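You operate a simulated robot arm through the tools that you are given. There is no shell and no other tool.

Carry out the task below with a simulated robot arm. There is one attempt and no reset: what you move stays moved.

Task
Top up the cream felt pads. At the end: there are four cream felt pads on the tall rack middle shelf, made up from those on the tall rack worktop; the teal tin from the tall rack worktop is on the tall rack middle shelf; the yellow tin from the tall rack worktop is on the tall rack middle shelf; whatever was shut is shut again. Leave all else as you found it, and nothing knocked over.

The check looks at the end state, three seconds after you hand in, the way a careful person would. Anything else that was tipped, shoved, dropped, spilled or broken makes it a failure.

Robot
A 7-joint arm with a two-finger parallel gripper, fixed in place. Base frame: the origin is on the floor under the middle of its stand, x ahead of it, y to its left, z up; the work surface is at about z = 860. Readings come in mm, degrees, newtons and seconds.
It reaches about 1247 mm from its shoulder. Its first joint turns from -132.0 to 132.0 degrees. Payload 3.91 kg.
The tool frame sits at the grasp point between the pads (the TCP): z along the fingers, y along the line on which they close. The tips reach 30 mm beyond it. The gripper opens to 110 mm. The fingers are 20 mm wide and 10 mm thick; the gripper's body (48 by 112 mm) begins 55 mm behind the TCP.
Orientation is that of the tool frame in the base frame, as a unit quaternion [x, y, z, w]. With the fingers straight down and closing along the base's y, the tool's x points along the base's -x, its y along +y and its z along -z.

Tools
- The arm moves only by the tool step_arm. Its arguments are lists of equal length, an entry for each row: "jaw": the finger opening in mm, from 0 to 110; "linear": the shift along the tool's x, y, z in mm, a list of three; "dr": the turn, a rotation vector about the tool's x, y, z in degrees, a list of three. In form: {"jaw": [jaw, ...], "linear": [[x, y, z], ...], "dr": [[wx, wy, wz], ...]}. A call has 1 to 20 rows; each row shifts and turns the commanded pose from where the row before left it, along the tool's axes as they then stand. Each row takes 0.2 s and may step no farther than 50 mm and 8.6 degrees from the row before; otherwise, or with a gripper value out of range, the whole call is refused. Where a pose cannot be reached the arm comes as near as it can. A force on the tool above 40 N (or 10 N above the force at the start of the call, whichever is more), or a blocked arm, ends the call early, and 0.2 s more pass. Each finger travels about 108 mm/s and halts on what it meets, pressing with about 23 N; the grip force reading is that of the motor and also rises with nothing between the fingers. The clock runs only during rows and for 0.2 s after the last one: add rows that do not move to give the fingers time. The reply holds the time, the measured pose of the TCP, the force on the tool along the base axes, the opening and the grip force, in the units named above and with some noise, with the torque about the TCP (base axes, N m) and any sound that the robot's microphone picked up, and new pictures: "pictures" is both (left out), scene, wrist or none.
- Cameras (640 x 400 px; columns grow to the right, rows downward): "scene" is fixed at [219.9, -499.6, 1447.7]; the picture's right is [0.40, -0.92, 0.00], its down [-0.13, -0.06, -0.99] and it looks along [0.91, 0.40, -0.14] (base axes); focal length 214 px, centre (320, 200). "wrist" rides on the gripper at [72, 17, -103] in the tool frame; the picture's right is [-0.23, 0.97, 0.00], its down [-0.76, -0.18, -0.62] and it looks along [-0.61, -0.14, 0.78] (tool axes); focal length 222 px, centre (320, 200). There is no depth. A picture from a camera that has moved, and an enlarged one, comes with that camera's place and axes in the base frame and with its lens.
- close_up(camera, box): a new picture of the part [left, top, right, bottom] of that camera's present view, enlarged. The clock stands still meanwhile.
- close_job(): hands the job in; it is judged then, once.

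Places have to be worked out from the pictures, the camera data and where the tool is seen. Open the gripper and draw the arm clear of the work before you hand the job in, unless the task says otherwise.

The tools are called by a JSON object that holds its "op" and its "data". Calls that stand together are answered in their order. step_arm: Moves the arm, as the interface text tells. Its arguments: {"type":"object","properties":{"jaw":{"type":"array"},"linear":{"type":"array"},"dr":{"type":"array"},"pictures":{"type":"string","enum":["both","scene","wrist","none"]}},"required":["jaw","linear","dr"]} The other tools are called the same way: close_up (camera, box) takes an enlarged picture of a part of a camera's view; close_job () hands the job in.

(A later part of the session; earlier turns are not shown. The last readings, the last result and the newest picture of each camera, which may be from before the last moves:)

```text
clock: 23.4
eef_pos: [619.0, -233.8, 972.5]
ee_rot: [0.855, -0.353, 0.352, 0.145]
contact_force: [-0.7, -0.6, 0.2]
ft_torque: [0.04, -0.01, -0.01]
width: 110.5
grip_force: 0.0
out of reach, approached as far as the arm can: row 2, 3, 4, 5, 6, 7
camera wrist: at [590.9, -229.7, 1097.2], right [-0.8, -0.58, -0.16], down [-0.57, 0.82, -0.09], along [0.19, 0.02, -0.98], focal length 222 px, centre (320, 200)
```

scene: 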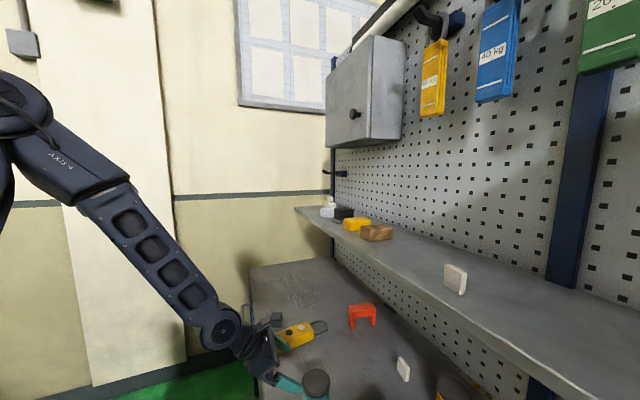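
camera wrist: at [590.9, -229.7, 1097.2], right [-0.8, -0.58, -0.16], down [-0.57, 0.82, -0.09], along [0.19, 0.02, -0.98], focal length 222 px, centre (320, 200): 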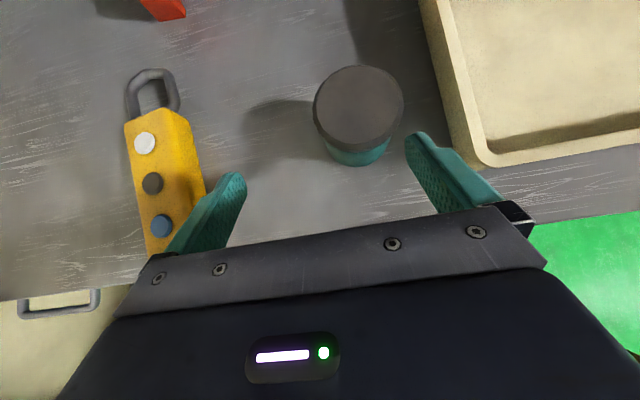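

At 45° pitch the low, close pose is beyond the wrist's range, and the arm stalled at d≈603, z≈972 with no contact. I'll back straight up, then use a steeper pitch for this near tin.

{"op": "step_arm", "data": {"jaw": [110, 110, 110, 110, 110], "linear": [[35, 0, -35], [35, 0, -35], [35, 0, -35], [35, 0, -35], [10, 0, -10]], "dr": [[0, 0, 0], [0, 0, 0], [0, 0, 0], [0, 0, 0], [0, 0, 0]], "pictures": "none"}}

```text
clock: 24.6
eef_pos: [619.0, -234.2, 1182.9]
ee_rot: [0.855, -0.354, 0.352, 0.145]
contact_force: [-0.6, 0.3, 0.4]
ft_torque: [0.04, 0.01, 0.02]
width: 110.1
grip_force: 0.1
```

The command had been reset to the measured pose, so the arm simply rose to z≈1183. Now I'll pitch to 20° from vertical and move over the teal tin at z≈1100.

{"op": "step_arm", "data": {"jaw": [110, 110, 110, 110, 110, 110, 110], "linear": [[0, 0, 0], [0, 0, 0], [0, 0, 0], [11.5, 10.2, 33.6], [11.5, 10.2, 33.6], [11.5, 10.2, 33.6], [0, 0, 0]], "dr": [[0, -8.33, 0], [0, -8.33, 0], [0, -8.33, 0], [0, 0, 0], [0, 0, 0], [0, 0, 0], [0, 0, 0]], "pictures": "both"}}

```text
clock: 26.2
eef_pos: [645.0, -301.6, 1099.0]
ee_rot: [0.91, -0.376, 0.159, 0.064]
contact_force: [0.2, 0.1, 0.1]
ft_torque: [-0.02, 0.02, 0.02]
width: 110.0
grip_force: 0.0
camera wrist: at [655.1, -337.4, 1221.2], right [-0.84, -0.54, -0.08], down [-0.53, 0.78, 0.33], along [-0.12, 0.32, -0.94], focal length 222 px, centre (320, 200)
```

scene: 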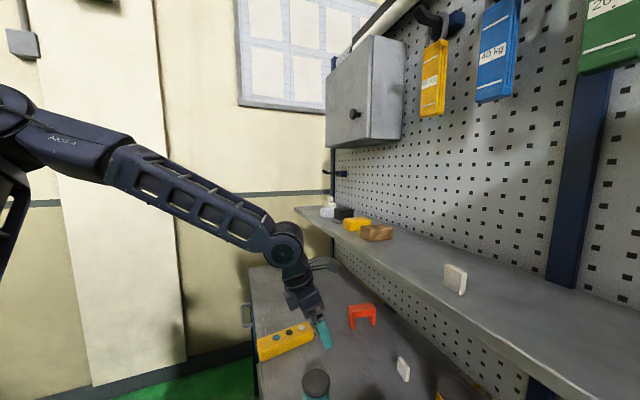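
wrist: 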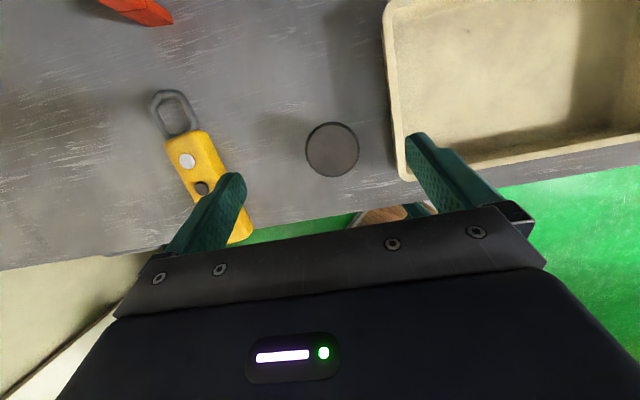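

The hand is aligned over the teal tin at 20° pitch. I'll descend to z≈903, with the fingers straddling the tin.

{"op": "step_arm", "data": {"jaw": [110, 110, 110, 110, 110, 110, 110, 110], "linear": [[-13.4, 0.7, 37.5], [-13.4, 0.7, 37.5], [-13.4, 0.7, 37.5], [-13.4, 0.7, 37.5], [-4.2, 0, 11.6], [-4.2, 0, 11.6], [-4.2, 0, 11.6], [0, 0, 0]], "dr": [[0, 0, 0], [0, 0, 0], [0, 0, 0], [0, 0, 0], [0, 0, 0], [0, 0, 0], [0, 0, 0], [0, 0, 0]], "pictures": "both"}}

```text
clock: 28.0
eef_pos: [661.6, -265.3, 1010.7]
ee_rot: [0.911, -0.376, 0.16, 0.065]
contact_force: [-0.8, 0.6, -0.1]
ft_torque: [-0.02, 0.0, 0.01]
width: 110.2
grip_force: 0.0
out of reach, approached as far as the arm can: row 1, 2, 3, 4, 5, 6, 7
camera wrist: at [672.9, -301.2, 1133.3], right [-0.84, -0.54, -0.08], down [-0.53, 0.78, 0.33], along [-0.12, 0.32, -0.94], focal length 222 px, centre (320, 200)
```

scene: 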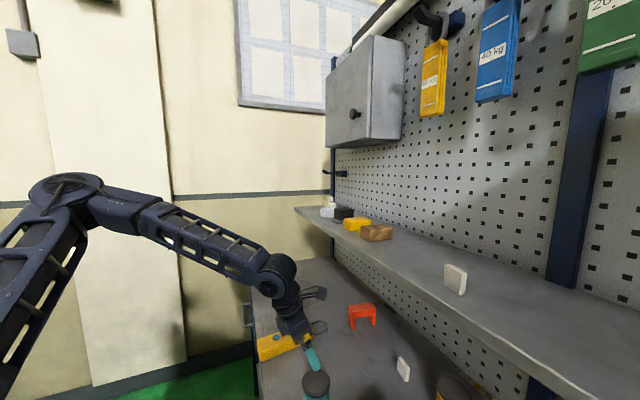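
wrist: 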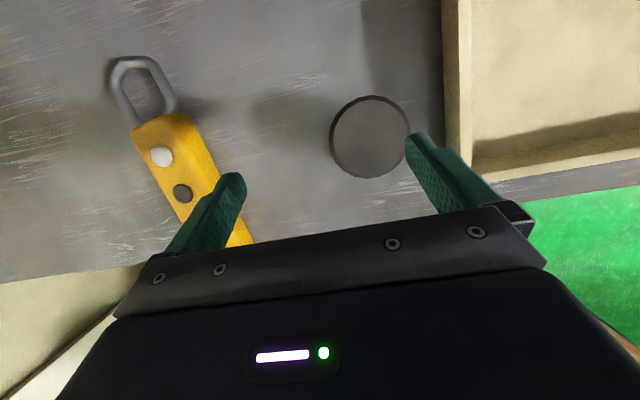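

Low, close poses are still out of reach in this flipped-wrist posture, with no contact made. A tin can be grasped at any yaw, so I'll rise, go vertical and undo the 180° wrist flip to use the arm's natural posture for the teal tin.

{"op": "step_arm", "data": {"jaw": [110, 110, 110, 110, 110, 110, 110, 110, 110, 110, 110, 110, 110], "linear": [[13.3, 0, -36.6], [13.3, 0, -36.6], [13.3, 0, -36.6], [13.3, 0, -36.6], [13.3, 0, -36.6], [13.3, 0, -36.6], [13.3, 0, -36.6], [13.3, 0, -36.6], [13.3, 0, -36.6], [13.3, 0, -36.6], [0, 0, 0], [0, 0, 0], [0, 0, 0]], "dr": [[0, 0, 0], [0, 0, 0], [0, 0, 0], [0, 0, 0], [0, 0, 0], [0, 0, 0], [0, 0, 0], [0, 0, 0], [0, 0, 0], [0, 0, 0], [0, -6.67, 0], [0, -6.67, 0], [0, -6.67, 0]], "pictures": "scene"}}

```text
clock: 30.8
eef_pos: [665.5, -267.3, 1399.7]
ee_rot: [0.924, -0.382, -0.002, -0.002]
contact_force: [-0.4, 0.6, 0.1]
ft_torque: [-0.02, 0.02, 0.01]
width: 109.7
grip_force: 0.0
```

scene: 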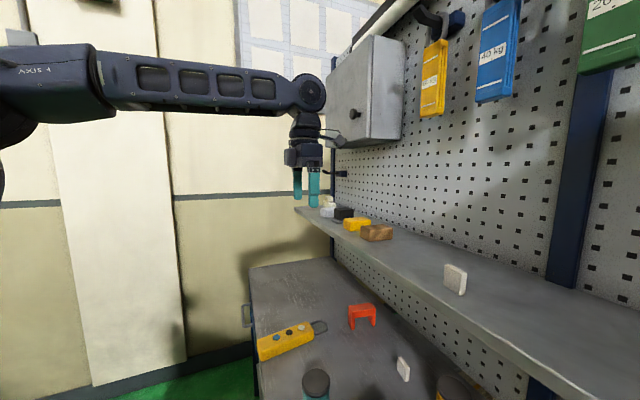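

At vertical the posture is clean again. Now I'll rotate the hand back +170° in free space.

{"op": "step_arm", "data": {"jaw": [110, 110, 110, 110, 110, 110, 110, 110, 110, 110, 110, 110, 110, 110, 110, 110, 110, 110, 110, 110], "linear": [[0, 0, 0], [0, 0, 0], [0, 0, 0], [0, 0, 0], [0, 0, 0], [0, 0, 0], [0, 0, 0], [0, 0, 0], [0, 0, 0], [0, 0, 0], [0, 0, 0], [0, 0, 0], [0, 0, 0], [0, 0, 0], [0, 0, 0], [0, 0, 0], [0, 0, 0], [0, 0, 0], [0, 0, 0], [0, 0, 0]], "dr": [[0, 0, 8.5], [0, 0, 8.5], [0, 0, 8.5], [0, 0, 8.5], [0, 0, 8.5], [0, 0, 8.5], [0, 0, 8.5], [0, 0, 8.5], [0, 0, 8.5], [0, 0, 8.5], [0, 0, 8.5], [0, 0, 8.5], [0, 0, 8.5], [0, 0, 8.5], [0, 0, 8.5], [0, 0, 8.5], [0, 0, 8.5], [0, 0, 8.5], [0, 0, 8.5], [0, 0, 8.5]], "pictures": "both"}}

```text
clock: 35.0
eef_pos: [663.7, -266.4, 1399.1]
ee_rot: [0.3, 0.954, 0.002, -0.001]
contact_force: [0.4, 0.4, -0.1]
ft_torque: [0.01, -0.01, -0.01]
width: 109.8
grip_force: 0.1
camera wrist: at [613.9, -212.9, 1504.0], right [0.74, 0.67, 0.0], down [0.52, -0.58, 0.62], along [0.41, -0.46, -0.78], focal length 222 px, centre (320, 200)
```

scene: 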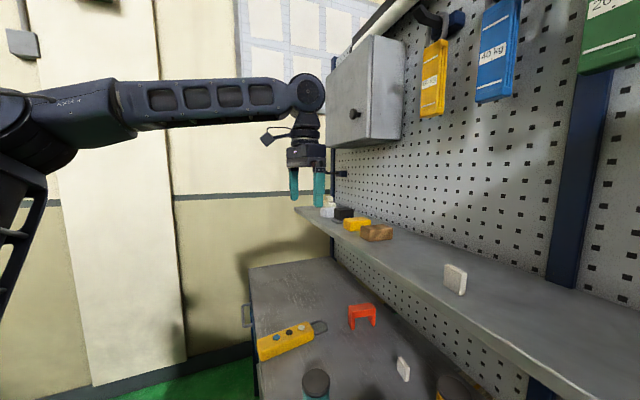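
wrist: 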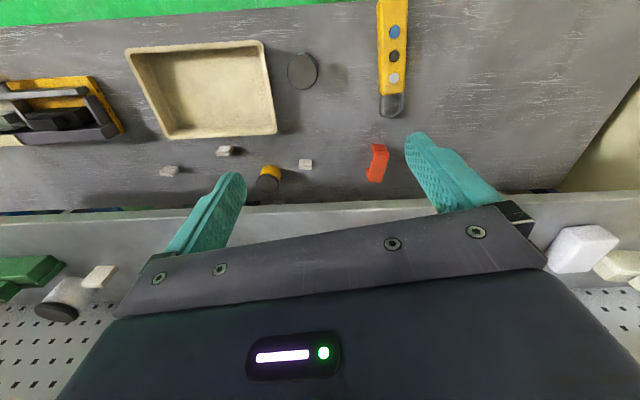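

The hand is unflipped and the arm looks natural. I'll move over the teal tin at (643, −304) and descend partway, to z≈1050.

{"op": "step_arm", "data": {"jaw": [110, 110, 110, 110, 110, 110, 110, 110], "linear": [[-0.7, -5.3, 43.7], [-0.7, -5.3, 43.7], [-0.7, -5.3, 43.7], [-0.7, -5.3, 43.7], [-0.7, -5.3, 43.7], [-0.7, -5.3, 43.7], [-0.7, -5.3, 43.7], [-0.7, -5.3, 43.7]], "dr": [[0, 0, 0], [0, 0, 0], [0, 0, 0], [0, 0, 0], [0, 0, 0], [0, 0, 0], [0, 0, 0], [0, 0, 0]], "pictures": "both"}}

```text
clock: 36.8
eef_pos: [660.4, -274.6, 1200.6]
ee_rot: [0.3, 0.954, 0.0, 0.001]
contact_force: [-0.2, -0.8, -0.1]
ft_torque: [0.0, -0.01, -0.01]
width: 110.0
grip_force: 0.1
out of reach, approached as far as the arm can: row 5, 6, 7, 8
camera wrist: at [609.3, -219.9, 1304.8], right [0.74, 0.67, 0.0], down [0.52, -0.58, 0.62], along [0.42, -0.46, -0.78], focal length 222 px, centre (320, 200)
```

scene: 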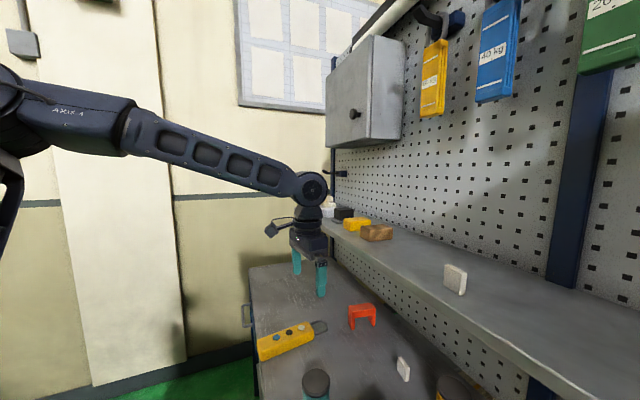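
wrist: 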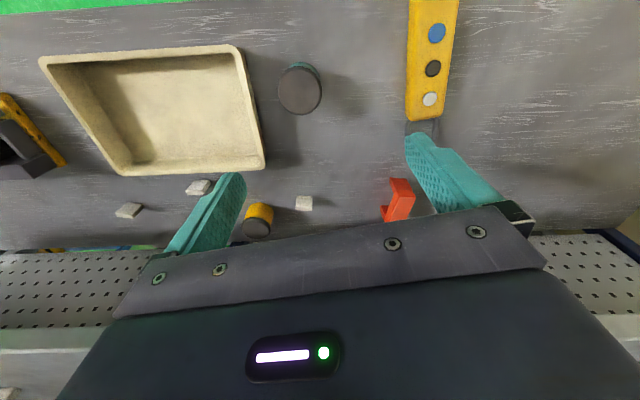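

The vertical hand also stalls around z≈1200 here, so the limit isn't the flip. I'll go back up and move to the arm's symmetric plane (u=0, hand facing the rack), to learn how low the arm can go with everything in one plane.

{"op": "step_arm", "data": {"jaw": [110, 110, 110, 110, 110, 110, 110, 110, 110, 110, 110, 110, 110], "linear": [[0, 0, -40], [0, 0, -40], [0, 0, -40], [0, 0, -40], [0, 0, -40], [0, 0, 0], [0, 0, 0], [-6.5, -45, 0], [-6.5, -45, 0], [-6.5, -45, 0], [-6.5, -45, 0], [-6.5, -45, 0], [-6.5, -45, 0]], "dr": [[0, 0, 0], [0, 0, 0], [0, 0, 0], [0, 0, 0], [0, 0, 0], [0, 0, 5], [0, 0, 5], [0, 0, 0], [0, 0, 0], [0, 0, 0], [0, 0, 0], [0, 0, 0], [0, 0, 0]], "pictures": "both"}}

```text
clock: 39.6
eef_pos: [475.6, -445.4, 1398.6]
ee_rot: [0.381, 0.924, 0.001, 0.001]
contact_force: [0.2, 0.3, -0.2]
ft_torque: [-0.04, 0.04, 0.01]
width: 110.0
grip_force: 0.1
out of reach, approached as far as the arm can: row 11, 12, 13
camera wrist: at [435.0, -382.9, 1502.8], right [0.85, 0.53, 0.0], down [0.41, -0.66, 0.62], along [0.33, -0.53, -0.78], focal length 222 px, centre (320, 200)
```

scene: 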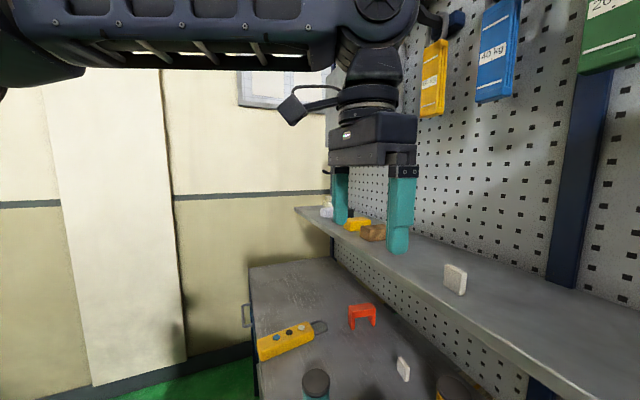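
wrist: 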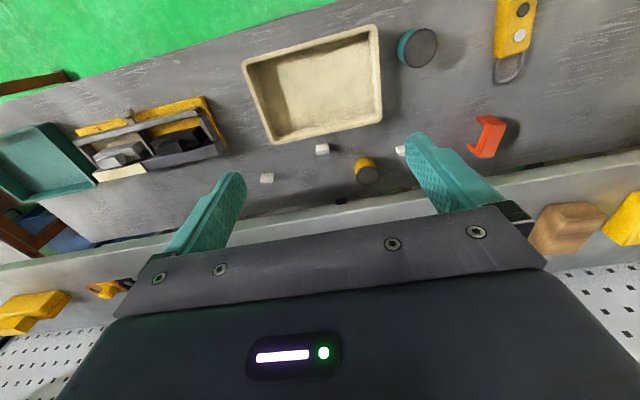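

The arm stopped about 50 mm short in depth here too. I'll probe this pose gently, trying a small forward step and then a tilt, to understand which motion is limited.

{"op": "step_arm", "data": {"jaw": [110, 110, 110], "linear": [[-15, 0, 0], [-15, 0, 0], [0, 0, 0]], "dr": [[0, 0, 0], [0, 0, 0], [0, 0, 0]], "pictures": "none"}}

{"op": "step_arm", "data": {"jaw": [110, 110, 110], "linear": [[0, 0, 20], [0, 0, 20], [0, 0, 0]], "dr": [[0, 0, 0], [0, 0, 0], [0, 0, 0]], "pictures": "none"}}

```text
clock: 40.4
eef_pos: [485.6, -441.4, 1396.4]
ee_rot: [0.381, 0.925, 0.002, 0.001]
contact_force: [0.9, -0.7, 0.4]
ft_torque: [0.01, 0.01, -0.04]
width: 109.9
grip_force: 0.0
out of reach, approached as far as the arm can: row 1, 2
```

```text
clock: 41.2
eef_pos: [485.6, -441.0, 1355.5]
ee_rot: [0.382, 0.924, 0.002, -0.001]
contact_force: [0.5, -0.3, 0.4]
ft_torque: [-0.01, -0.05, 0.0]
width: 110.1
grip_force: 0.1
```

Downward motion is fine, but motion toward −y slides off, which suggests the elbow posture got distorted by the earlier over-reach. I'll return to the exact starting pose and compare pictures to see whether the elbow is back where it began.

{"op": "step_arm", "data": {"jaw": [110, 110, 110, 110, 110, 110, 110, 110, 110, 110, 110], "linear": [[19.6, 40.8, -10], [19.6, 40.8, -10], [19.6, 40.8, -10], [19.6, 40.8, -10], [19.6, 40.8, -10], [0, 0, 0], [0, 0, 0], [0, 0, 0], [0, 0, 0], [0, 0, 0], [0, 0, 0]], "dr": [[0, 0, 0], [0, 0, 0], [0, 0, 0], [0, 0, 0], [0, 0, 0], [0, 0, -7.5], [0, 0, -7.5], [0, 0, -7.5], [0, 0, -7.5], [0, 0, -7.5], [0, 0, -7.5]], "pictures": "scene"}}

```text
clock: 43.6
eef_pos: [559.9, -229.5, 1406.0]
ee_rot: [-0.001, 1.0, 0.001, -0.001]
contact_force: [0.6, 0.2, -0.1]
ft_torque: [0.0, 0.02, 0.01]
width: 109.9
grip_force: 0.1
```

scene: 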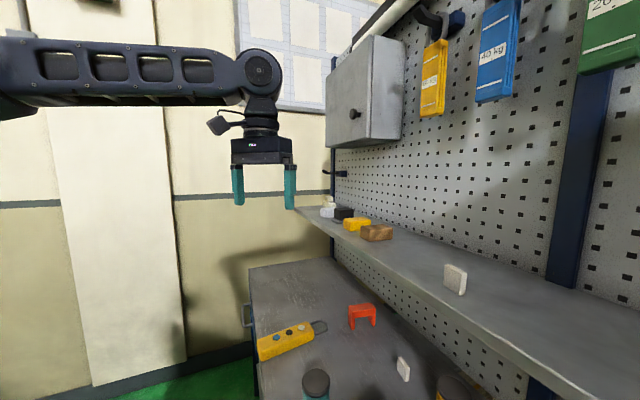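

Comparing pictures, the elbow now hangs lower and further left than at the start, so the posture did shift. I'll probe a straight descent from this natural pose in small steps to see where it stalls.

{"op": "step_arm", "data": {"jaw": [110, 110, 110, 110, 110, 110, 110, 110, 110, 110, 110, 110], "linear": [[0, 0, 25], [0, 0, 25], [0, 0, 25], [0, 0, 25], [0, 0, 25], [0, 0, 25], [0, 0, 25], [0, 0, 25], [0, 0, 25], [0, 0, 25], [0, 0, 25], [0, 0, 25]], "dr": [[0, 0, 0], [0, 0, 0], [0, 0, 0], [0, 0, 0], [0, 0, 0], [0, 0, 0], [0, 0, 0], [0, 0, 0], [0, 0, 0], [0, 0, 0], [0, 0, 0], [0, 0, 0]], "pictures": "scene"}}

```text
clock: 46.2
eef_pos: [557.8, -227.4, 1104.9]
ee_rot: [-0.001, 1.0, 0.002, 0.0]
contact_force: [0.1, 0.0, 0.1]
ft_torque: [-0.03, -0.02, 0.0]
width: 110.1
grip_force: 0.1
```

scene: 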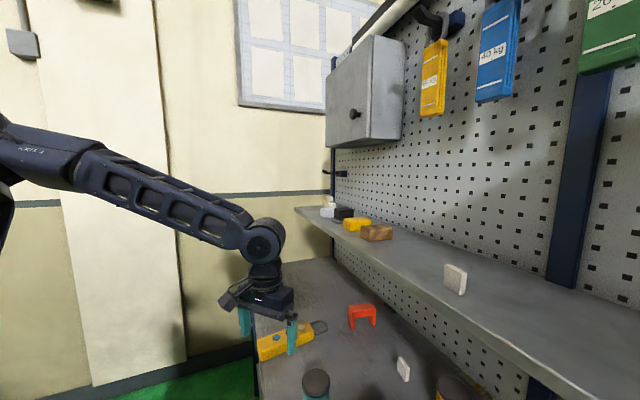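

The descent was clean to z=1105. I'll continue in small steps to see how low the vertical hand can go here; the fingers are clear of the tin and the controller.

{"op": "step_arm", "data": {"jaw": [110, 110, 110, 110, 110, 110, 110, 110, 110], "linear": [[0, 0, 20], [0, 0, 20], [0, 0, 20], [0, 0, 20], [0, 0, 20], [0, 0, 20], [0, 0, 20], [0, 0, 20], [0, 0, 20]], "dr": [[0, 0, 0], [0, 0, 0], [0, 0, 0], [0, 0, 0], [0, 0, 0], [0, 0, 0], [0, 0, 0], [0, 0, 0], [0, 0, 0]], "pictures": "both"}}

```text
clock: 48.2
eef_pos: [576.0, -213.9, 964.8]
ee_rot: [-0.001, 1.0, 0.002, -0.001]
contact_force: [1.0, -0.1, 1.0]
ft_torque: [-0.01, 0.0, -0.01]
width: 109.7
grip_force: 0.1
out of reach, approached as far as the arm can: row 7, 8, 9
camera wrist: at [502.4, -197.8, 1068.8], right [0.22, 0.97, 0.0], down [0.76, -0.18, 0.62], along [0.61, -0.14, -0.78], focal length 222 px, centre (320, 200)
```

scene: 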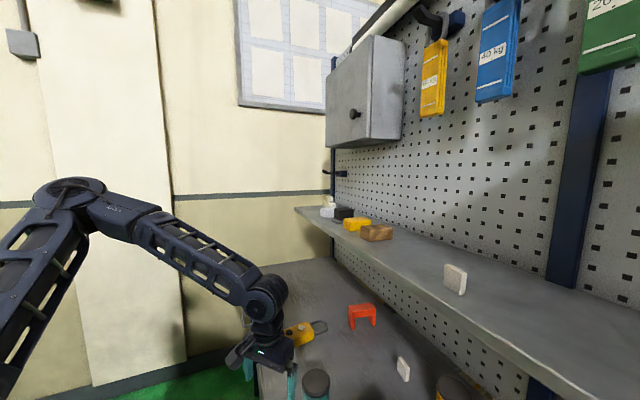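
wrist: 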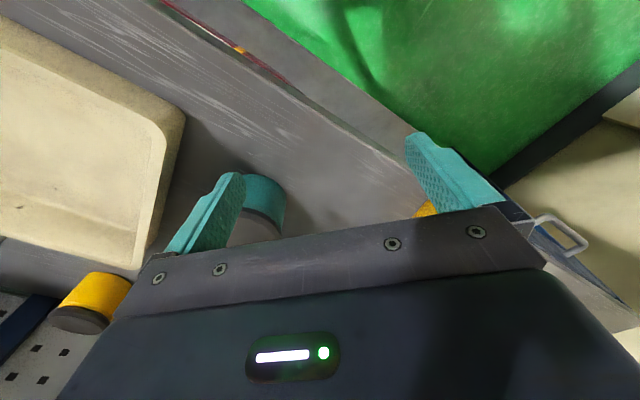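

It stalled near z≈965 here, again sliding left. I'll try a few very small downward steps from this stuck point to see if the solver makes slow progress or is hard-limited.

{"op": "step_arm", "data": {"jaw": [110, 110, 110, 110, 110, 110, 110, 110], "linear": [[0, 0, 4], [0, 0, 4], [0, 0, 4], [0, 0, 4], [0, 0, 4], [0, 0, 4], [0, 0, 4], [0, 0, 4]], "dr": [[0, 0, 0], [0, 0, 0], [0, 0, 0], [0, 0, 0], [0, 0, 0], [0, 0, 0], [0, 0, 0], [0, 0, 0]], "pictures": "scene"}}

```text
clock: 50.0
eef_pos: [581.5, -205.1, 946.5]
ee_rot: [0.0, 1.0, 0.001, -0.001]
contact_force: [0.2, -0.5, -0.5]
ft_torque: [-0.01, 0.0, 0.0]
width: 110.1
grip_force: 0.0
out of reach, approached as far as the arm can: row 2, 4, 7
```

scene: 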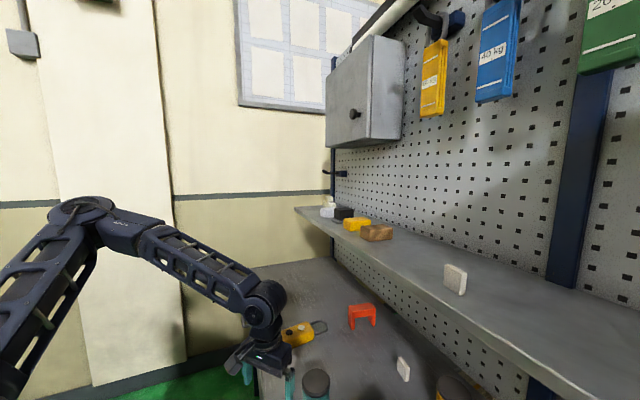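

With tiny steps it creeps down, while the elbow swings further left and down, so the elbow swivel is the real problem. To swing the elbow back I'll rise, point the hand straight outward along the shoulder line, and roll about its axis, which shares rotation with the elbow. First I'll lift, move out and tilt to horizontal.

{"op": "step_arm", "data": {"jaw": [110, 110, 110, 110, 110, 110, 110, 110, 110, 110, 110], "linear": [[0, 0, -43], [0, 0, -43], [0, 0, -43], [0, 0, -43], [0, 0, -43], [0, 0, -43], [0, 0, -43], [-32, 21, 0], [-32, 21, 0], [-32, 21, 0], [-32, 21, 0]], "dr": [[0, 0, 0], [0, 0, 0], [0, 0, 0], [0, 0, 0], [0, 0, 0], [0, 0, 0], [0, 0, 0], [0, 0, 0], [0, 0, 0], [0, 0, 0], [0, 0, 0]], "pictures": "none"}}

{"op": "step_arm", "data": {"jaw": [110, 110, 110, 110, 110, 110, 110, 110, 110, 110, 110], "linear": [[0, 0, 0], [0, 0, 0], [0, 0, 0], [0, 0, 0], [0, 0, 0], [0, 0, 0], [0, 0, 0], [0, 0, 0], [0, 0, 0], [0, 0, 0], [0, 0, 0]], "dr": [[0, -8.2, 0], [0, -8.2, 0], [0, -8.2, 0], [0, -8.2, 0], [0, -8.2, 0], [0, -8.2, 0], [0, -8.2, 0], [0, -8.2, 0], [0, -8.2, 0], [0, -8.2, 0], [0, -8, 0]], "pictures": "both"}}

```text
clock: 52.4
eef_pos: [705.8, -123.5, 1246.4]
ee_rot: [-0.001, 1.0, 0.002, -0.001]
contact_force: [0.1, -0.6, -0.3]
ft_torque: [-0.01, -0.04, 0.03]
width: 109.8
grip_force: 0.1
```

```text
clock: 54.8
eef_pos: [708.2, -123.9, 1246.1]
ee_rot: [-0.001, 0.707, 0.002, 0.707]
contact_force: [-0.9, 0.4, 0.1]
ft_torque: [-0.02, 0.04, -0.02]
width: 109.9
grip_force: 0.1
camera wrist: at [602.8, -106.7, 1173.8], right [0.0, 0.97, 0.23], down [-0.62, -0.18, 0.76], along [0.78, -0.14, 0.61], focal length 222 px, centre (320, 200)
```

scene: 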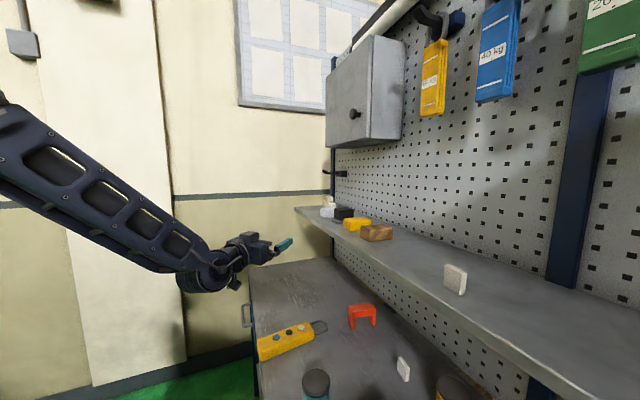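
wrist: 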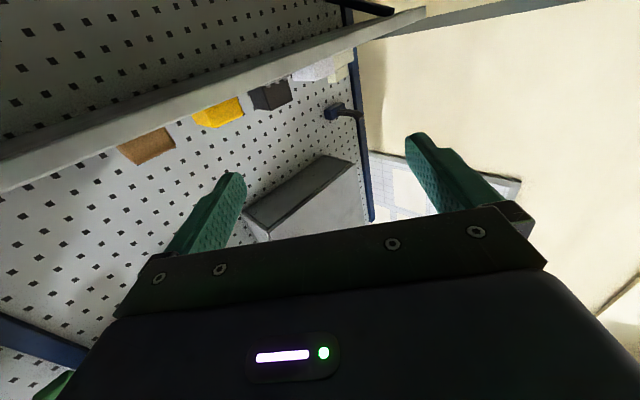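

The arm reached the horizontal pose, and the elbow looks near its upright position. Now I'll roll +90° about the finger axis, then another +90°, which should drive the elbow the other way and put the camera on top.

{"op": "step_arm", "data": {"jaw": [110, 110, 110, 110, 110, 110, 110, 110, 110, 110, 110, 110], "linear": [[0, 0, 0], [0, 0, 0], [0, 0, 0], [0, 0, 0], [0, 0, 0], [0, 0, 0], [0, 0, 0], [0, 0, 0], [0, 0, 0], [0, 0, 0], [0, 0, 0], [0, 0, 0]], "dr": [[0, 0, 7.5], [0, 0, 7.5], [0, 0, 7.5], [0, 0, 7.5], [0, 0, 7.5], [0, 0, 7.5], [0, 0, 7.5], [0, 0, 7.5], [0, 0, 7.5], [0, 0, 7.5], [0, 0, 7.5], [0, 0, 7.5]], "pictures": "scene"}}

```text
clock: 57.4
eef_pos: [707.1, -124.7, 1245.1]
ee_rot: [0.501, 0.499, 0.502, 0.498]
contact_force: [0.7, -0.1, -0.7]
ft_torque: [-0.02, -0.01, -0.02]
width: 109.9
grip_force: 0.1
```

scene: 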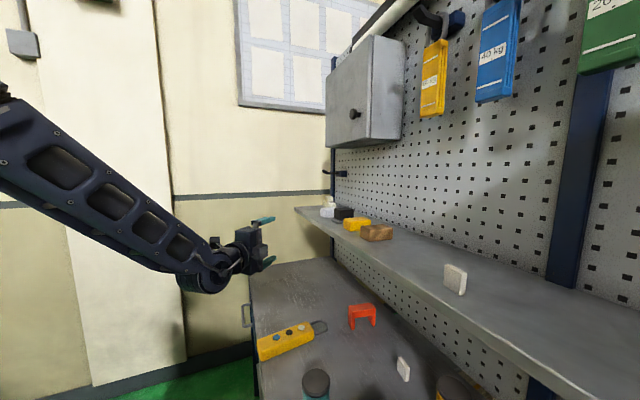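

The roll is tracking; I'll continue another +90°.

{"op": "step_arm", "data": {"jaw": [110, 110, 110, 110, 110, 110, 110, 110, 110, 110, 110, 110], "linear": [[0, 0, 0], [0, 0, 0], [0, 0, 0], [0, 0, 0], [0, 0, 0], [0, 0, 0], [0, 0, 0], [0, 0, 0], [0, 0, 0], [0, 0, 0], [0, 0, 0], [0, 0, 0]], "dr": [[0, 0, 7.5], [0, 0, 7.5], [0, 0, 7.5], [0, 0, 7.5], [0, 0, 7.5], [0, 0, 7.5], [0, 0, 7.5], [0, 0, 7.5], [0, 0, 7.5], [0, 0, 7.5], [0, 0, 7.5], [0, 0, 7.5]], "pictures": "both"}}

```text
clock: 60.2
eef_pos: [608.4, -401.1, 1250.8]
ee_rot: [0.683, -0.181, 0.684, 0.182]
contact_force: [0.5, -0.9, -0.2]
ft_torque: [-0.03, 0.01, 0.04]
width: 110.1
grip_force: 0.1
stopped in row 12: the arm was blocked; the commanded pose is now the measured one
camera wrist: at [508.8, -363.9, 1321.9], right [-0.48, -0.84, -0.23], down [-0.45, 0.46, -0.76], along [0.75, -0.27, -0.6], focal length 222 px, centre (320, 200)
```

scene: 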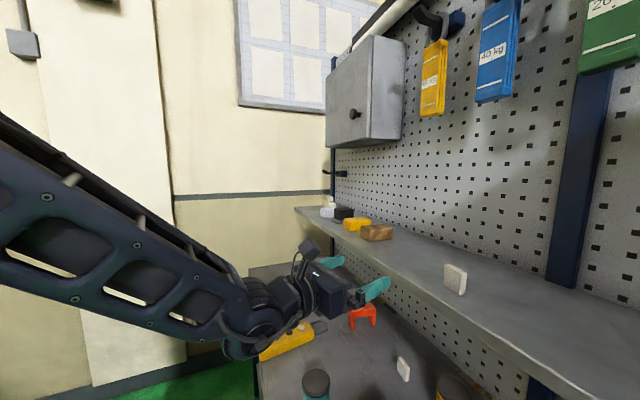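
wrist: 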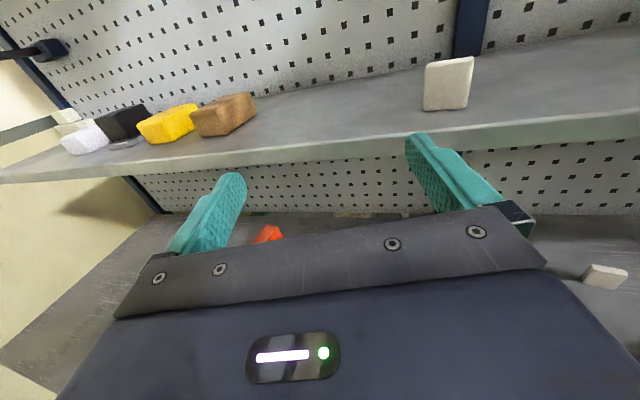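

The solver hit a joint limit right at the end and swung to another configuration. The arm is now at (608, −401, 1251) with the hand horizontal, camera on top and the elbow near upright — a good posture, and nothing was touched. I'll raise it a bit, then square the yaw to the rack in small steps.

{"op": "step_arm", "data": {"jaw": [110, 110, 110, 110, 110], "linear": [[25, 0, 0], [25, 0, 0], [25, 0, 0], [25, 0, 0], [0, 0, 0]], "dr": [[0, 0, 0], [0, 0, 0], [0, 0, 0], [0, 0, 0], [0, 0, 0]], "pictures": "none"}}

{"op": "step_arm", "data": {"jaw": [110, 110, 110, 110], "linear": [[0, 0, 0], [0, 0, 0], [0, 0, 0], [0, 0, 0]], "dr": [[0, -5, 0], [0, -5, 0], [0, -5, 0], [0, 0, 0]], "pictures": "both"}}

```text
clock: 61.4
eef_pos: [607.1, -399.4, 1350.1]
ee_rot: [0.682, -0.182, 0.685, 0.183]
contact_force: [-0.6, -0.4, 0.1]
ft_torque: [-0.01, -0.02, 0.0]
width: 110.0
grip_force: 0.0
```

```text
clock: 62.4
eef_pos: [606.2, -400.4, 1350.0]
ee_rot: [0.765, -0.205, 0.589, 0.158]
contact_force: [-1.2, 0.5, -0.2]
ft_torque: [0.01, -0.02, 0.01]
width: 109.9
grip_force: 0.1
camera wrist: at [527.1, -374.3, 1446.9], right [-0.54, -0.82, -0.22], down [-0.6, 0.55, -0.58], along [0.59, -0.18, -0.79], focal length 222 px, centre (320, 200)
```

scene: 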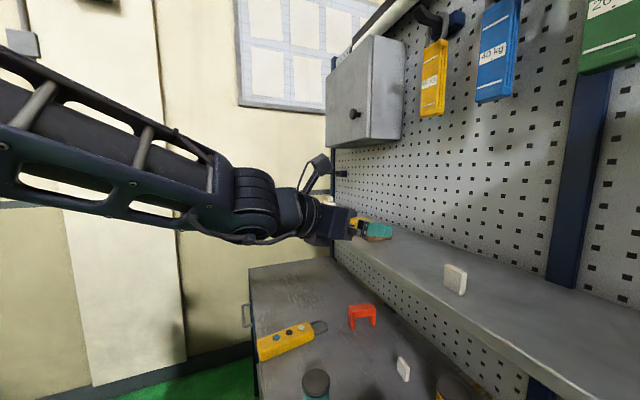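
wrist: 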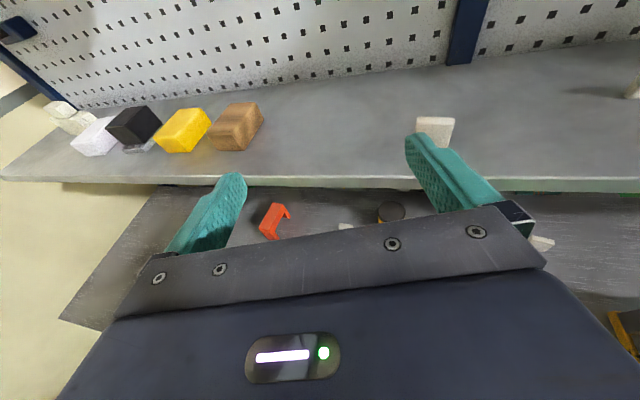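

Good posture with the hand at 75° pitch. Next I'll pitch to 45° and move over the teal tin at z≈1150, keeping the hand roughly radial from the base to stay in this healthy configuration.

{"op": "step_arm", "data": {"jaw": [110, 110, 110, 110, 110, 110, 110, 110, 110, 110, 110], "linear": [[0, 0, 0], [0, 0, 0], [0, 0, 0], [0, 0, 0], [-25.5, -17, 21.7], [-25.5, -17, 21.7], [-25.5, -17, 21.7], [-25.5, -17, 21.7], [-25.5, -17, 21.7], [-25.5, -17, 21.7], [0, 0, 0]], "dr": [[0, -7.5, 0], [0, -7.5, 0], [0, -7.5, 0], [0, -7.5, 0], [0, 0, 0], [0, 0, 0], [0, 0, 0], [0, 0, 0], [0, 0, 0], [0, 0, 0], [0, 0, 0]], "pictures": "both"}}

```text
clock: 64.8
eef_pos: [655.0, -308.1, 1155.3]
ee_rot: [0.88, -0.234, 0.398, 0.108]
contact_force: [0.2, 0.6, -0.7]
ft_torque: [0.0, 0.01, -0.01]
width: 109.9
grip_force: 0.1
out of reach, approached as far as the arm can: row 2
camera wrist: at [619.6, -307.4, 1277.8], right [-0.61, -0.77, -0.17], down [-0.76, 0.64, -0.16], along [0.23, 0.03, -0.97], focal length 222 px, centre (320, 200)
```

scene: 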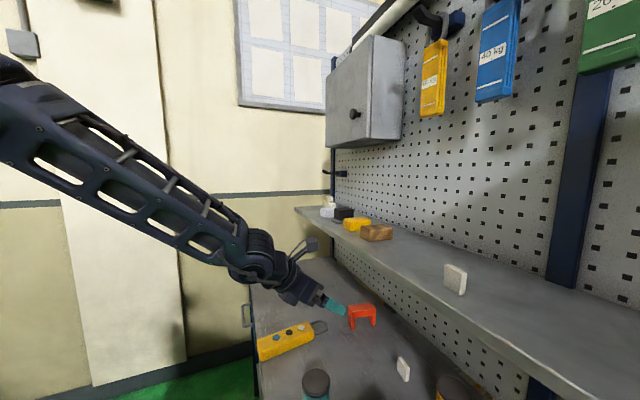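
wrist: 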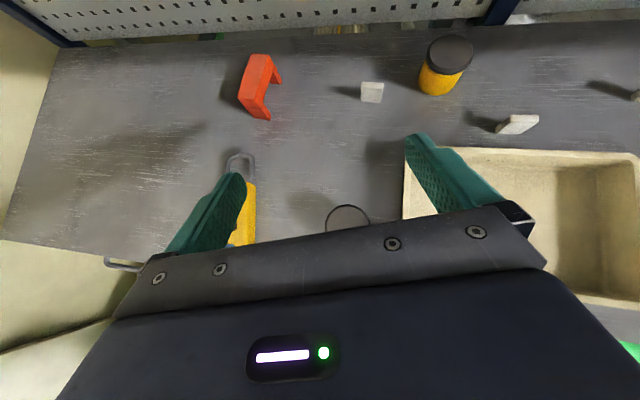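

Only one row glitched, because the hand passed close to alignment with the forearm (a wrist singularity). That explains the earlier jumps, so the hand must stay clearly steeper than the forearm. I'll pitch to about 16° from vertical over the tin.

{"op": "step_arm", "data": {"jaw": [110, 110, 110, 110, 110], "linear": [[0, 0, 0], [0, 0, 0], [0, 0, 0], [0, 0, 0], [0, 0, 0]], "dr": [[0, -8.2, 0], [0, -8.2, 0], [0, -8.2, 0], [0, -8.2, 0], [0, 0, 0]], "pictures": "both"}}

```text
clock: 66.0
eef_pos: [654.2, -309.8, 1154.8]
ee_rot: [0.957, -0.255, 0.132, 0.037]
contact_force: [0.3, 0.9, 1.0]
ft_torque: [-0.01, -0.01, 0.0]
width: 110.1
grip_force: 0.1
camera wrist: at [680.9, -344.6, 1274.2], right [-0.67, -0.74, -0.06], down [-0.7, 0.6, 0.39], along [-0.25, 0.3, -0.92], focal length 222 px, centre (320, 200)
```

scene: 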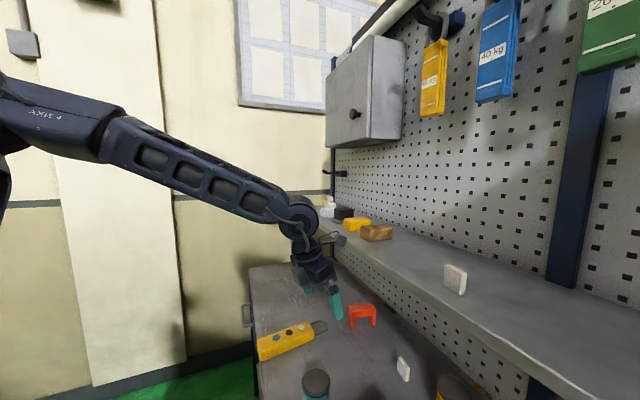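
wrist: 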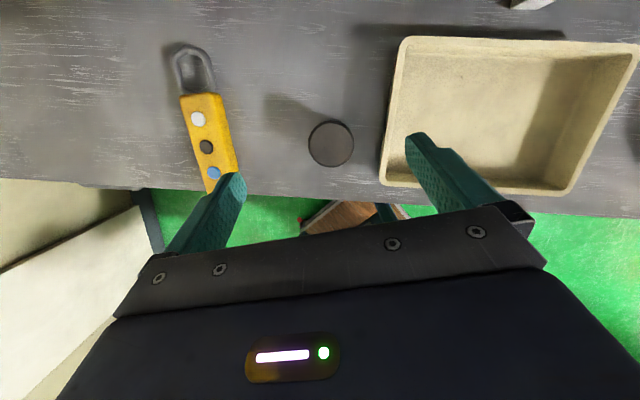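

The hand is at 16° pitch with lots of wrist bend, and the lid triangulates to (642, −303). I'll descend to z≈980 first to confirm it's reachable in this posture.

{"op": "step_arm", "data": {"jaw": [110, 110, 110, 110, 110, 110], "linear": [[-12.2, 0, 32.9], [-12.2, 0, 32.9], [-12.2, 0, 32.9], [-12.2, 0, 32.9], [-12.2, 0, 32.9], [0, 0, 0]], "dr": [[0, 0, 0], [0, 0, 0], [0, 0, 0], [0, 0, 0], [0, 0, 0], [0, 0, 0]], "pictures": "both"}}

```text
clock: 67.4
eef_pos: [653.8, -302.3, 1111.0]
ee_rot: [0.957, -0.254, 0.133, 0.037]
contact_force: [-0.4, 0.2, 0.0]
ft_torque: [0.0, 0.02, 0.0]
width: 110.0
grip_force: 0.0
out of reach, approached as far as the arm can: row 2, 3, 4, 5
camera wrist: at [680.7, -337.0, 1230.1], right [-0.67, -0.74, -0.06], down [-0.7, 0.6, 0.39], along [-0.25, 0.3, -0.92], focal length 222 px, centre (320, 200)
```

scene: 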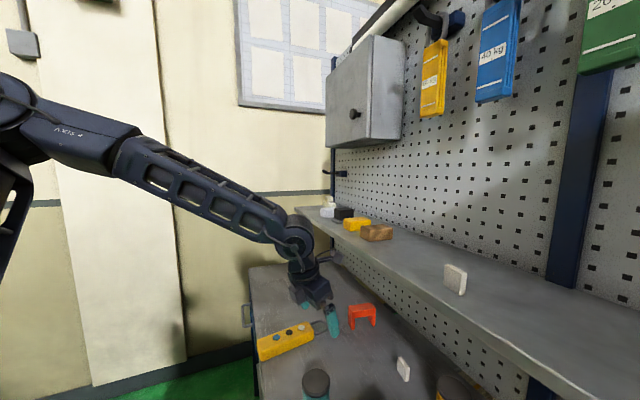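
wrist: 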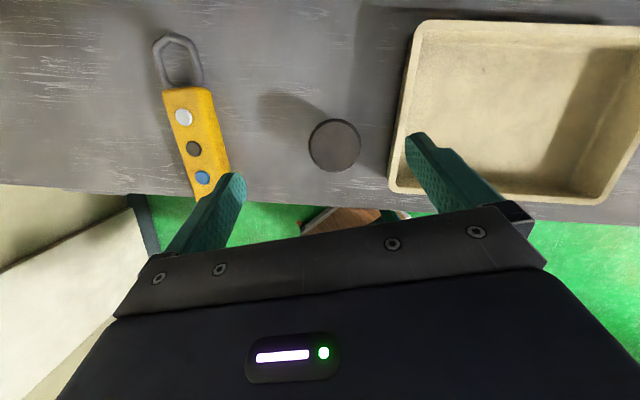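

Same stall boundary again. The jaw works fine either way up, so I'll return to the unflipped wrist, which leaves joint 7 mid-range, and restore an in-plane elbow with the hand always pointing radially from the base. First I rise and go vertical.

{"op": "step_arm", "data": {"jaw": [110, 110, 110, 110, 110, 110, 110, 110, 110, 110], "linear": [[10.9, 0, -38.5], [10.9, 0, -38.5], [10.9, 0, -38.5], [10.9, 0, -38.5], [10.9, 0, -38.5], [10.9, 0, -38.5], [10.9, 0, -38.5], [0, 0, 0], [0, 0, 0], [0, 0, 0]], "dr": [[0, 0, 0], [0, 0, 0], [0, 0, 0], [0, 0, 0], [0, 0, 0], [0, 0, 0], [0, 0, 0], [0, -7.9, 0], [0, -7.9, 0], [0, 0, 0]], "pictures": "scene"}}

```text
clock: 69.6
eef_pos: [654.6, -299.0, 1388.0]
ee_rot: [0.967, -0.256, 0.001, 0.001]
contact_force: [-0.3, -0.4, -0.5]
ft_torque: [0.0, -0.04, -0.01]
width: 110.0
grip_force: 0.1
```

scene: 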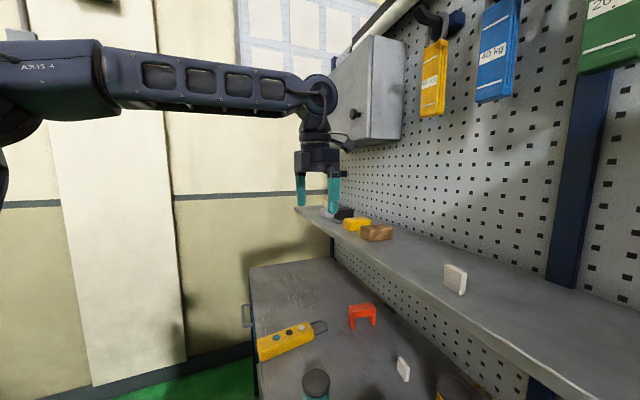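

Now I'll rotate +170° about the vertical finger axis, the same move that worked before.

{"op": "step_arm", "data": {"jaw": [110, 110, 110, 110, 110, 110, 110, 110, 110, 110, 110, 110, 110, 110, 110, 110, 110, 110, 110, 110], "linear": [[0, 0, 0], [0, 0, 0], [0, 0, 0], [0, 0, 0], [0, 0, 0], [0, 0, 0], [0, 0, 0], [0, 0, 0], [0, 0, 0], [0, 0, 0], [0, 0, 0], [0, 0, 0], [0, 0, 0], [0, 0, 0], [0, 0, 0], [0, 0, 0], [0, 0, 0], [0, 0, 0], [0, 0, 0], [0, 0, 0]], "dr": [[0, 0, 8.5], [0, 0, 8.5], [0, 0, 8.5], [0, 0, 8.5], [0, 0, 8.5], [0, 0, 8.5], [0, 0, 8.5], [0, 0, 8.5], [0, 0, 8.5], [0, 0, 8.5], [0, 0, 8.5], [0, 0, 8.5], [0, 0, 8.5], [0, 0, 8.5], [0, 0, 8.5], [0, 0, 8.5], [0, 0, 8.5], [0, 0, 8.5], [0, 0, 8.5], [0, 0, 8.5]], "pictures": "scene"}}

```text
clock: 73.8
eef_pos: [334.1, -138.4, 1307.3]
ee_rot: [-0.627, 0.779, -0.004, -0.003]
contact_force: [-0.4, 0.6, 0.4]
ft_torque: [0.0, 0.01, 0.03]
width: 109.7
grip_force: 0.2
out of reach, approached as far as the arm can: row 2, 3, 4, 5, 6, 7, 8, 9, 10, 11, 12, 13, 14, 15, 16, 17, 18, 19, 20
```

scene: 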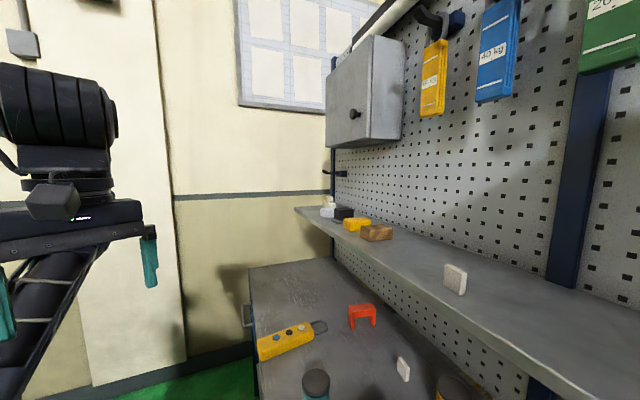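

That was the wrong direction: joint 7 was already at its + limit, so the arm folded inward, still with no contact. I'll reverse the rotation now.

{"op": "step_arm", "data": {"jaw": [110, 110, 110, 110, 110, 110, 110, 110], "linear": [[0, 0, 0], [0, 0, 0], [0, 0, 0], [0, 0, 0], [0, 0, 0], [0, 0, 0], [0, 0, 0], [0, 0, 0]], "dr": [[0, 0, -8], [0, 0, -8], [0, 0, -8], [0, 0, -8], [0, 0, -8], [0, 0, -8], [0, 0, -8], [0, 0, -8]], "pictures": "scene"}}

```text
clock: 75.6
eef_pos: [333.2, -139.2, 1307.4]
ee_rot: [0.945, -0.328, 0.002, 0.005]
contact_force: [0.8, 0.3, 0.1]
ft_torque: [0.01, 0.01, 0.03]
width: 110.0
grip_force: 0.0
```

scene: 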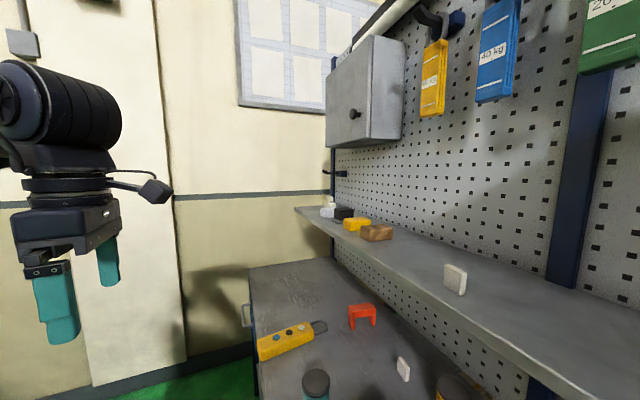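

Reversing works cleanly. I'll move back out to the start position with this orientation, then continue rotating in the negative direction.

{"op": "step_arm", "data": {"jaw": [110, 110, 110, 110, 110, 110, 110], "linear": [[39, -12, -16.5], [39, -12, -16.5], [39, -12, -16.5], [39, -12, -16.5], [39, -12, -16.5], [39, -12, -16.5], [0, 0, 0]], "dr": [[0, 0, 0], [0, 0, 0], [0, 0, 0], [0, 0, 0], [0, 0, 0], [0, 0, 0], [0, 0, 0]], "pictures": "scene"}}

```text
clock: 77.2
eef_pos: [562.3, -223.3, 1406.6]
ee_rot: [0.945, -0.328, 0.002, 0.004]
contact_force: [-0.2, 0.6, 0.7]
ft_torque: [0.02, -0.01, 0.0]
width: 110.2
grip_force: 0.1
```

scene: 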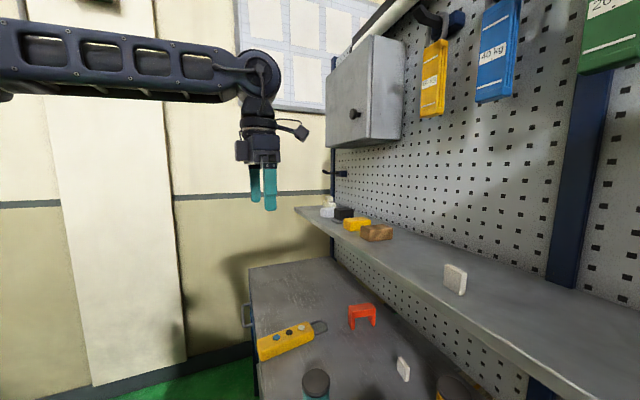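

Back at the start position. I'll rotate −170° to unflip; negative rotation also moves the elbow back toward upright.

{"op": "step_arm", "data": {"jaw": [110, 110, 110, 110, 110, 110, 110, 110, 110, 110, 110, 110, 110, 110, 110, 110, 110, 110, 110, 110], "linear": [[0, 0, 0], [0, 0, 0], [0, 0, 0], [0, 0, 0], [0, 0, 0], [0, 0, 0], [0, 0, 0], [0, 0, 0], [0, 0, 0], [0, 0, 0], [0, 0, 0], [0, 0, 0], [0, 0, 0], [0, 0, 0], [0, 0, 0], [0, 0, 0], [0, 0, 0], [0, 0, 0], [0, 0, 0], [0, 0, 0]], "dr": [[0, 0, -8.5], [0, 0, -8.5], [0, 0, -8.5], [0, 0, -8.5], [0, 0, -8.5], [0, 0, -8.5], [0, 0, -8.5], [0, 0, -8.5], [0, 0, -8.5], [0, 0, -8.5], [0, 0, -8.5], [0, 0, -8.5], [0, 0, -8.5], [0, 0, -8.5], [0, 0, -8.5], [0, 0, -8.5], [0, 0, -8.5], [0, 0, -8.5], [0, 0, -8.5], [0, 0, -8.5]], "pictures": "both"}}

```text
clock: 81.4
eef_pos: [561.2, -225.6, 1406.5]
ee_rot: [0.408, 0.913, -0.005, 0.002]
contact_force: [0.0, 0.1, 0.6]
ft_torque: [-0.01, -0.04, 0.01]
width: 110.1
grip_force: 0.1
camera wrist: at [525.1, -160.0, 1510.2], right [0.88, 0.48, 0.0], down [0.38, -0.68, 0.63], along [0.3, -0.55, -0.78], focal length 222 px, centre (320, 200)
```

scene: 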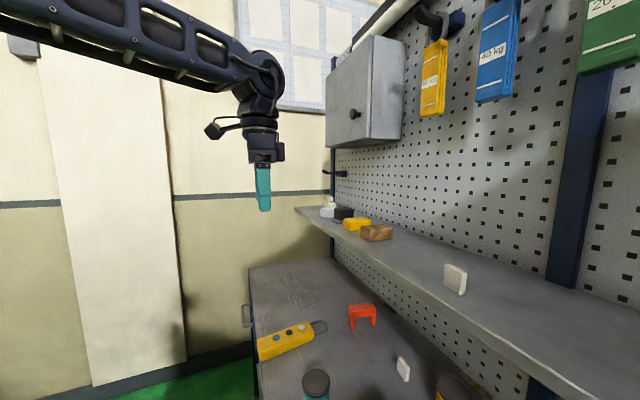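
wrist: 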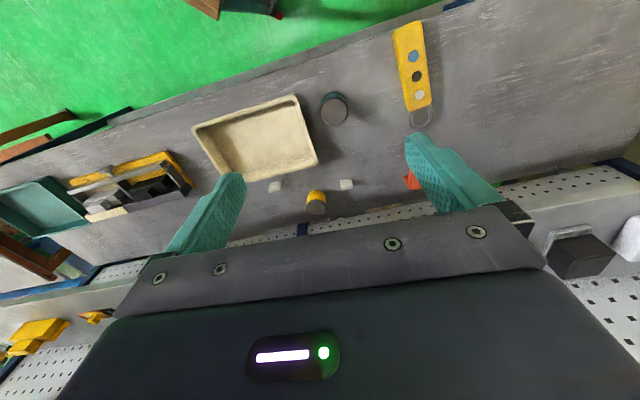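

The forearm picture now matches the very first one, so the elbow is upright again with the wrist unflipped. I'll make the hand radial toward the teal tin and move over it at height.

{"op": "step_arm", "data": {"jaw": [110, 110, 110, 110, 110, 110, 110], "linear": [[0, 0, 0], [0, 0, 0], [0, 0, 0], [-35.3, -11.8, 20], [-35.3, -11.8, 20], [-35.3, -11.8, 20], [0, 0, 0]], "dr": [[0, 0, -7.7], [0, 0, -7.7], [0, 0, -7.7], [0, 0, 0], [0, 0, 0], [0, 0, 0], [0, 0, 0]], "pictures": "scene"}}

```text
clock: 83.0
eef_pos: [642.1, -307.4, 1349.0]
ee_rot: [0.217, 0.976, -0.005, 0.001]
contact_force: [-0.2, -0.2, 0.2]
ft_torque: [-0.01, 0.01, 0.01]
width: 109.9
grip_force: 0.1
```

scene: 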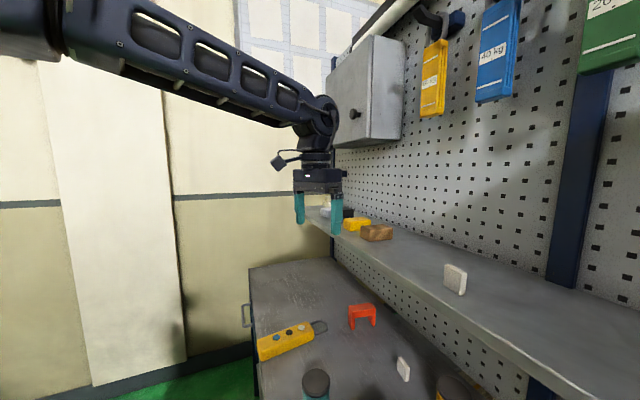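

Now the forearm comes from high up, a much better posture than before. I'll descend vertically toward the tin in small steps to z≈1100.

{"op": "step_arm", "data": {"jaw": [110, 110, 110, 110, 110, 110, 110, 110, 110, 110], "linear": [[0, 0, 25], [0, 0, 25], [0, 0, 25], [0, 0, 25], [0, 0, 25], [0, 0, 25], [0, 0, 25], [0, 0, 25], [0, 0, 25], [0, 0, 25]], "dr": [[0, 0, 0], [0, 0, 0], [0, 0, 0], [0, 0, 0], [0, 0, 0], [0, 0, 0], [0, 0, 0], [0, 0, 0], [0, 0, 0], [0, 0, 0]], "pictures": "both"}}

```text
clock: 85.2
eef_pos: [642.6, -306.7, 1097.0]
ee_rot: [0.219, 0.976, -0.004, 0.001]
contact_force: [-0.4, -0.1, -0.1]
ft_torque: [0.01, 0.01, -0.01]
width: 109.9
grip_force: 0.0
camera wrist: at [583.5, -260.2, 1200.7], right [0.62, 0.78, -0.01], down [0.61, -0.48, 0.63], along [0.49, -0.39, -0.78], focal length 222 px, centre (320, 200)
```

scene: 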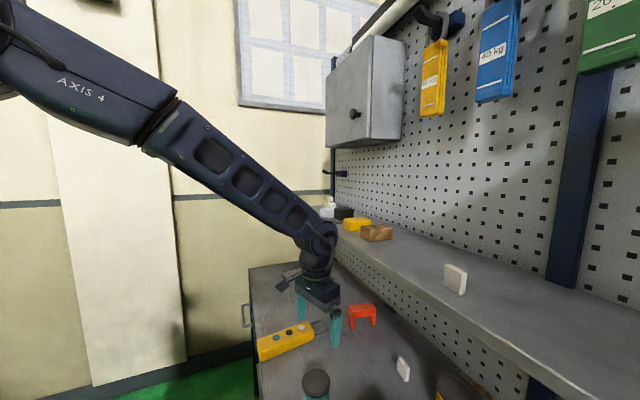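
wrist: 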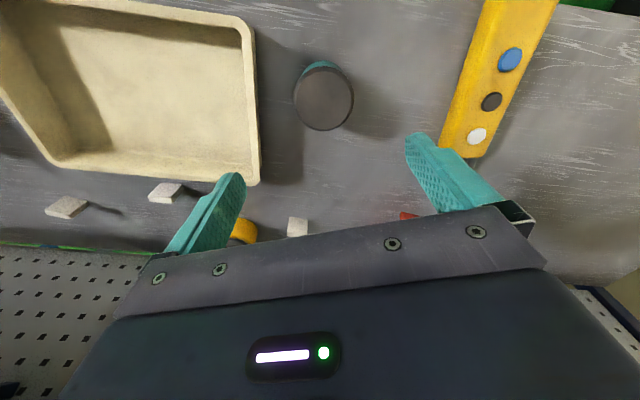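

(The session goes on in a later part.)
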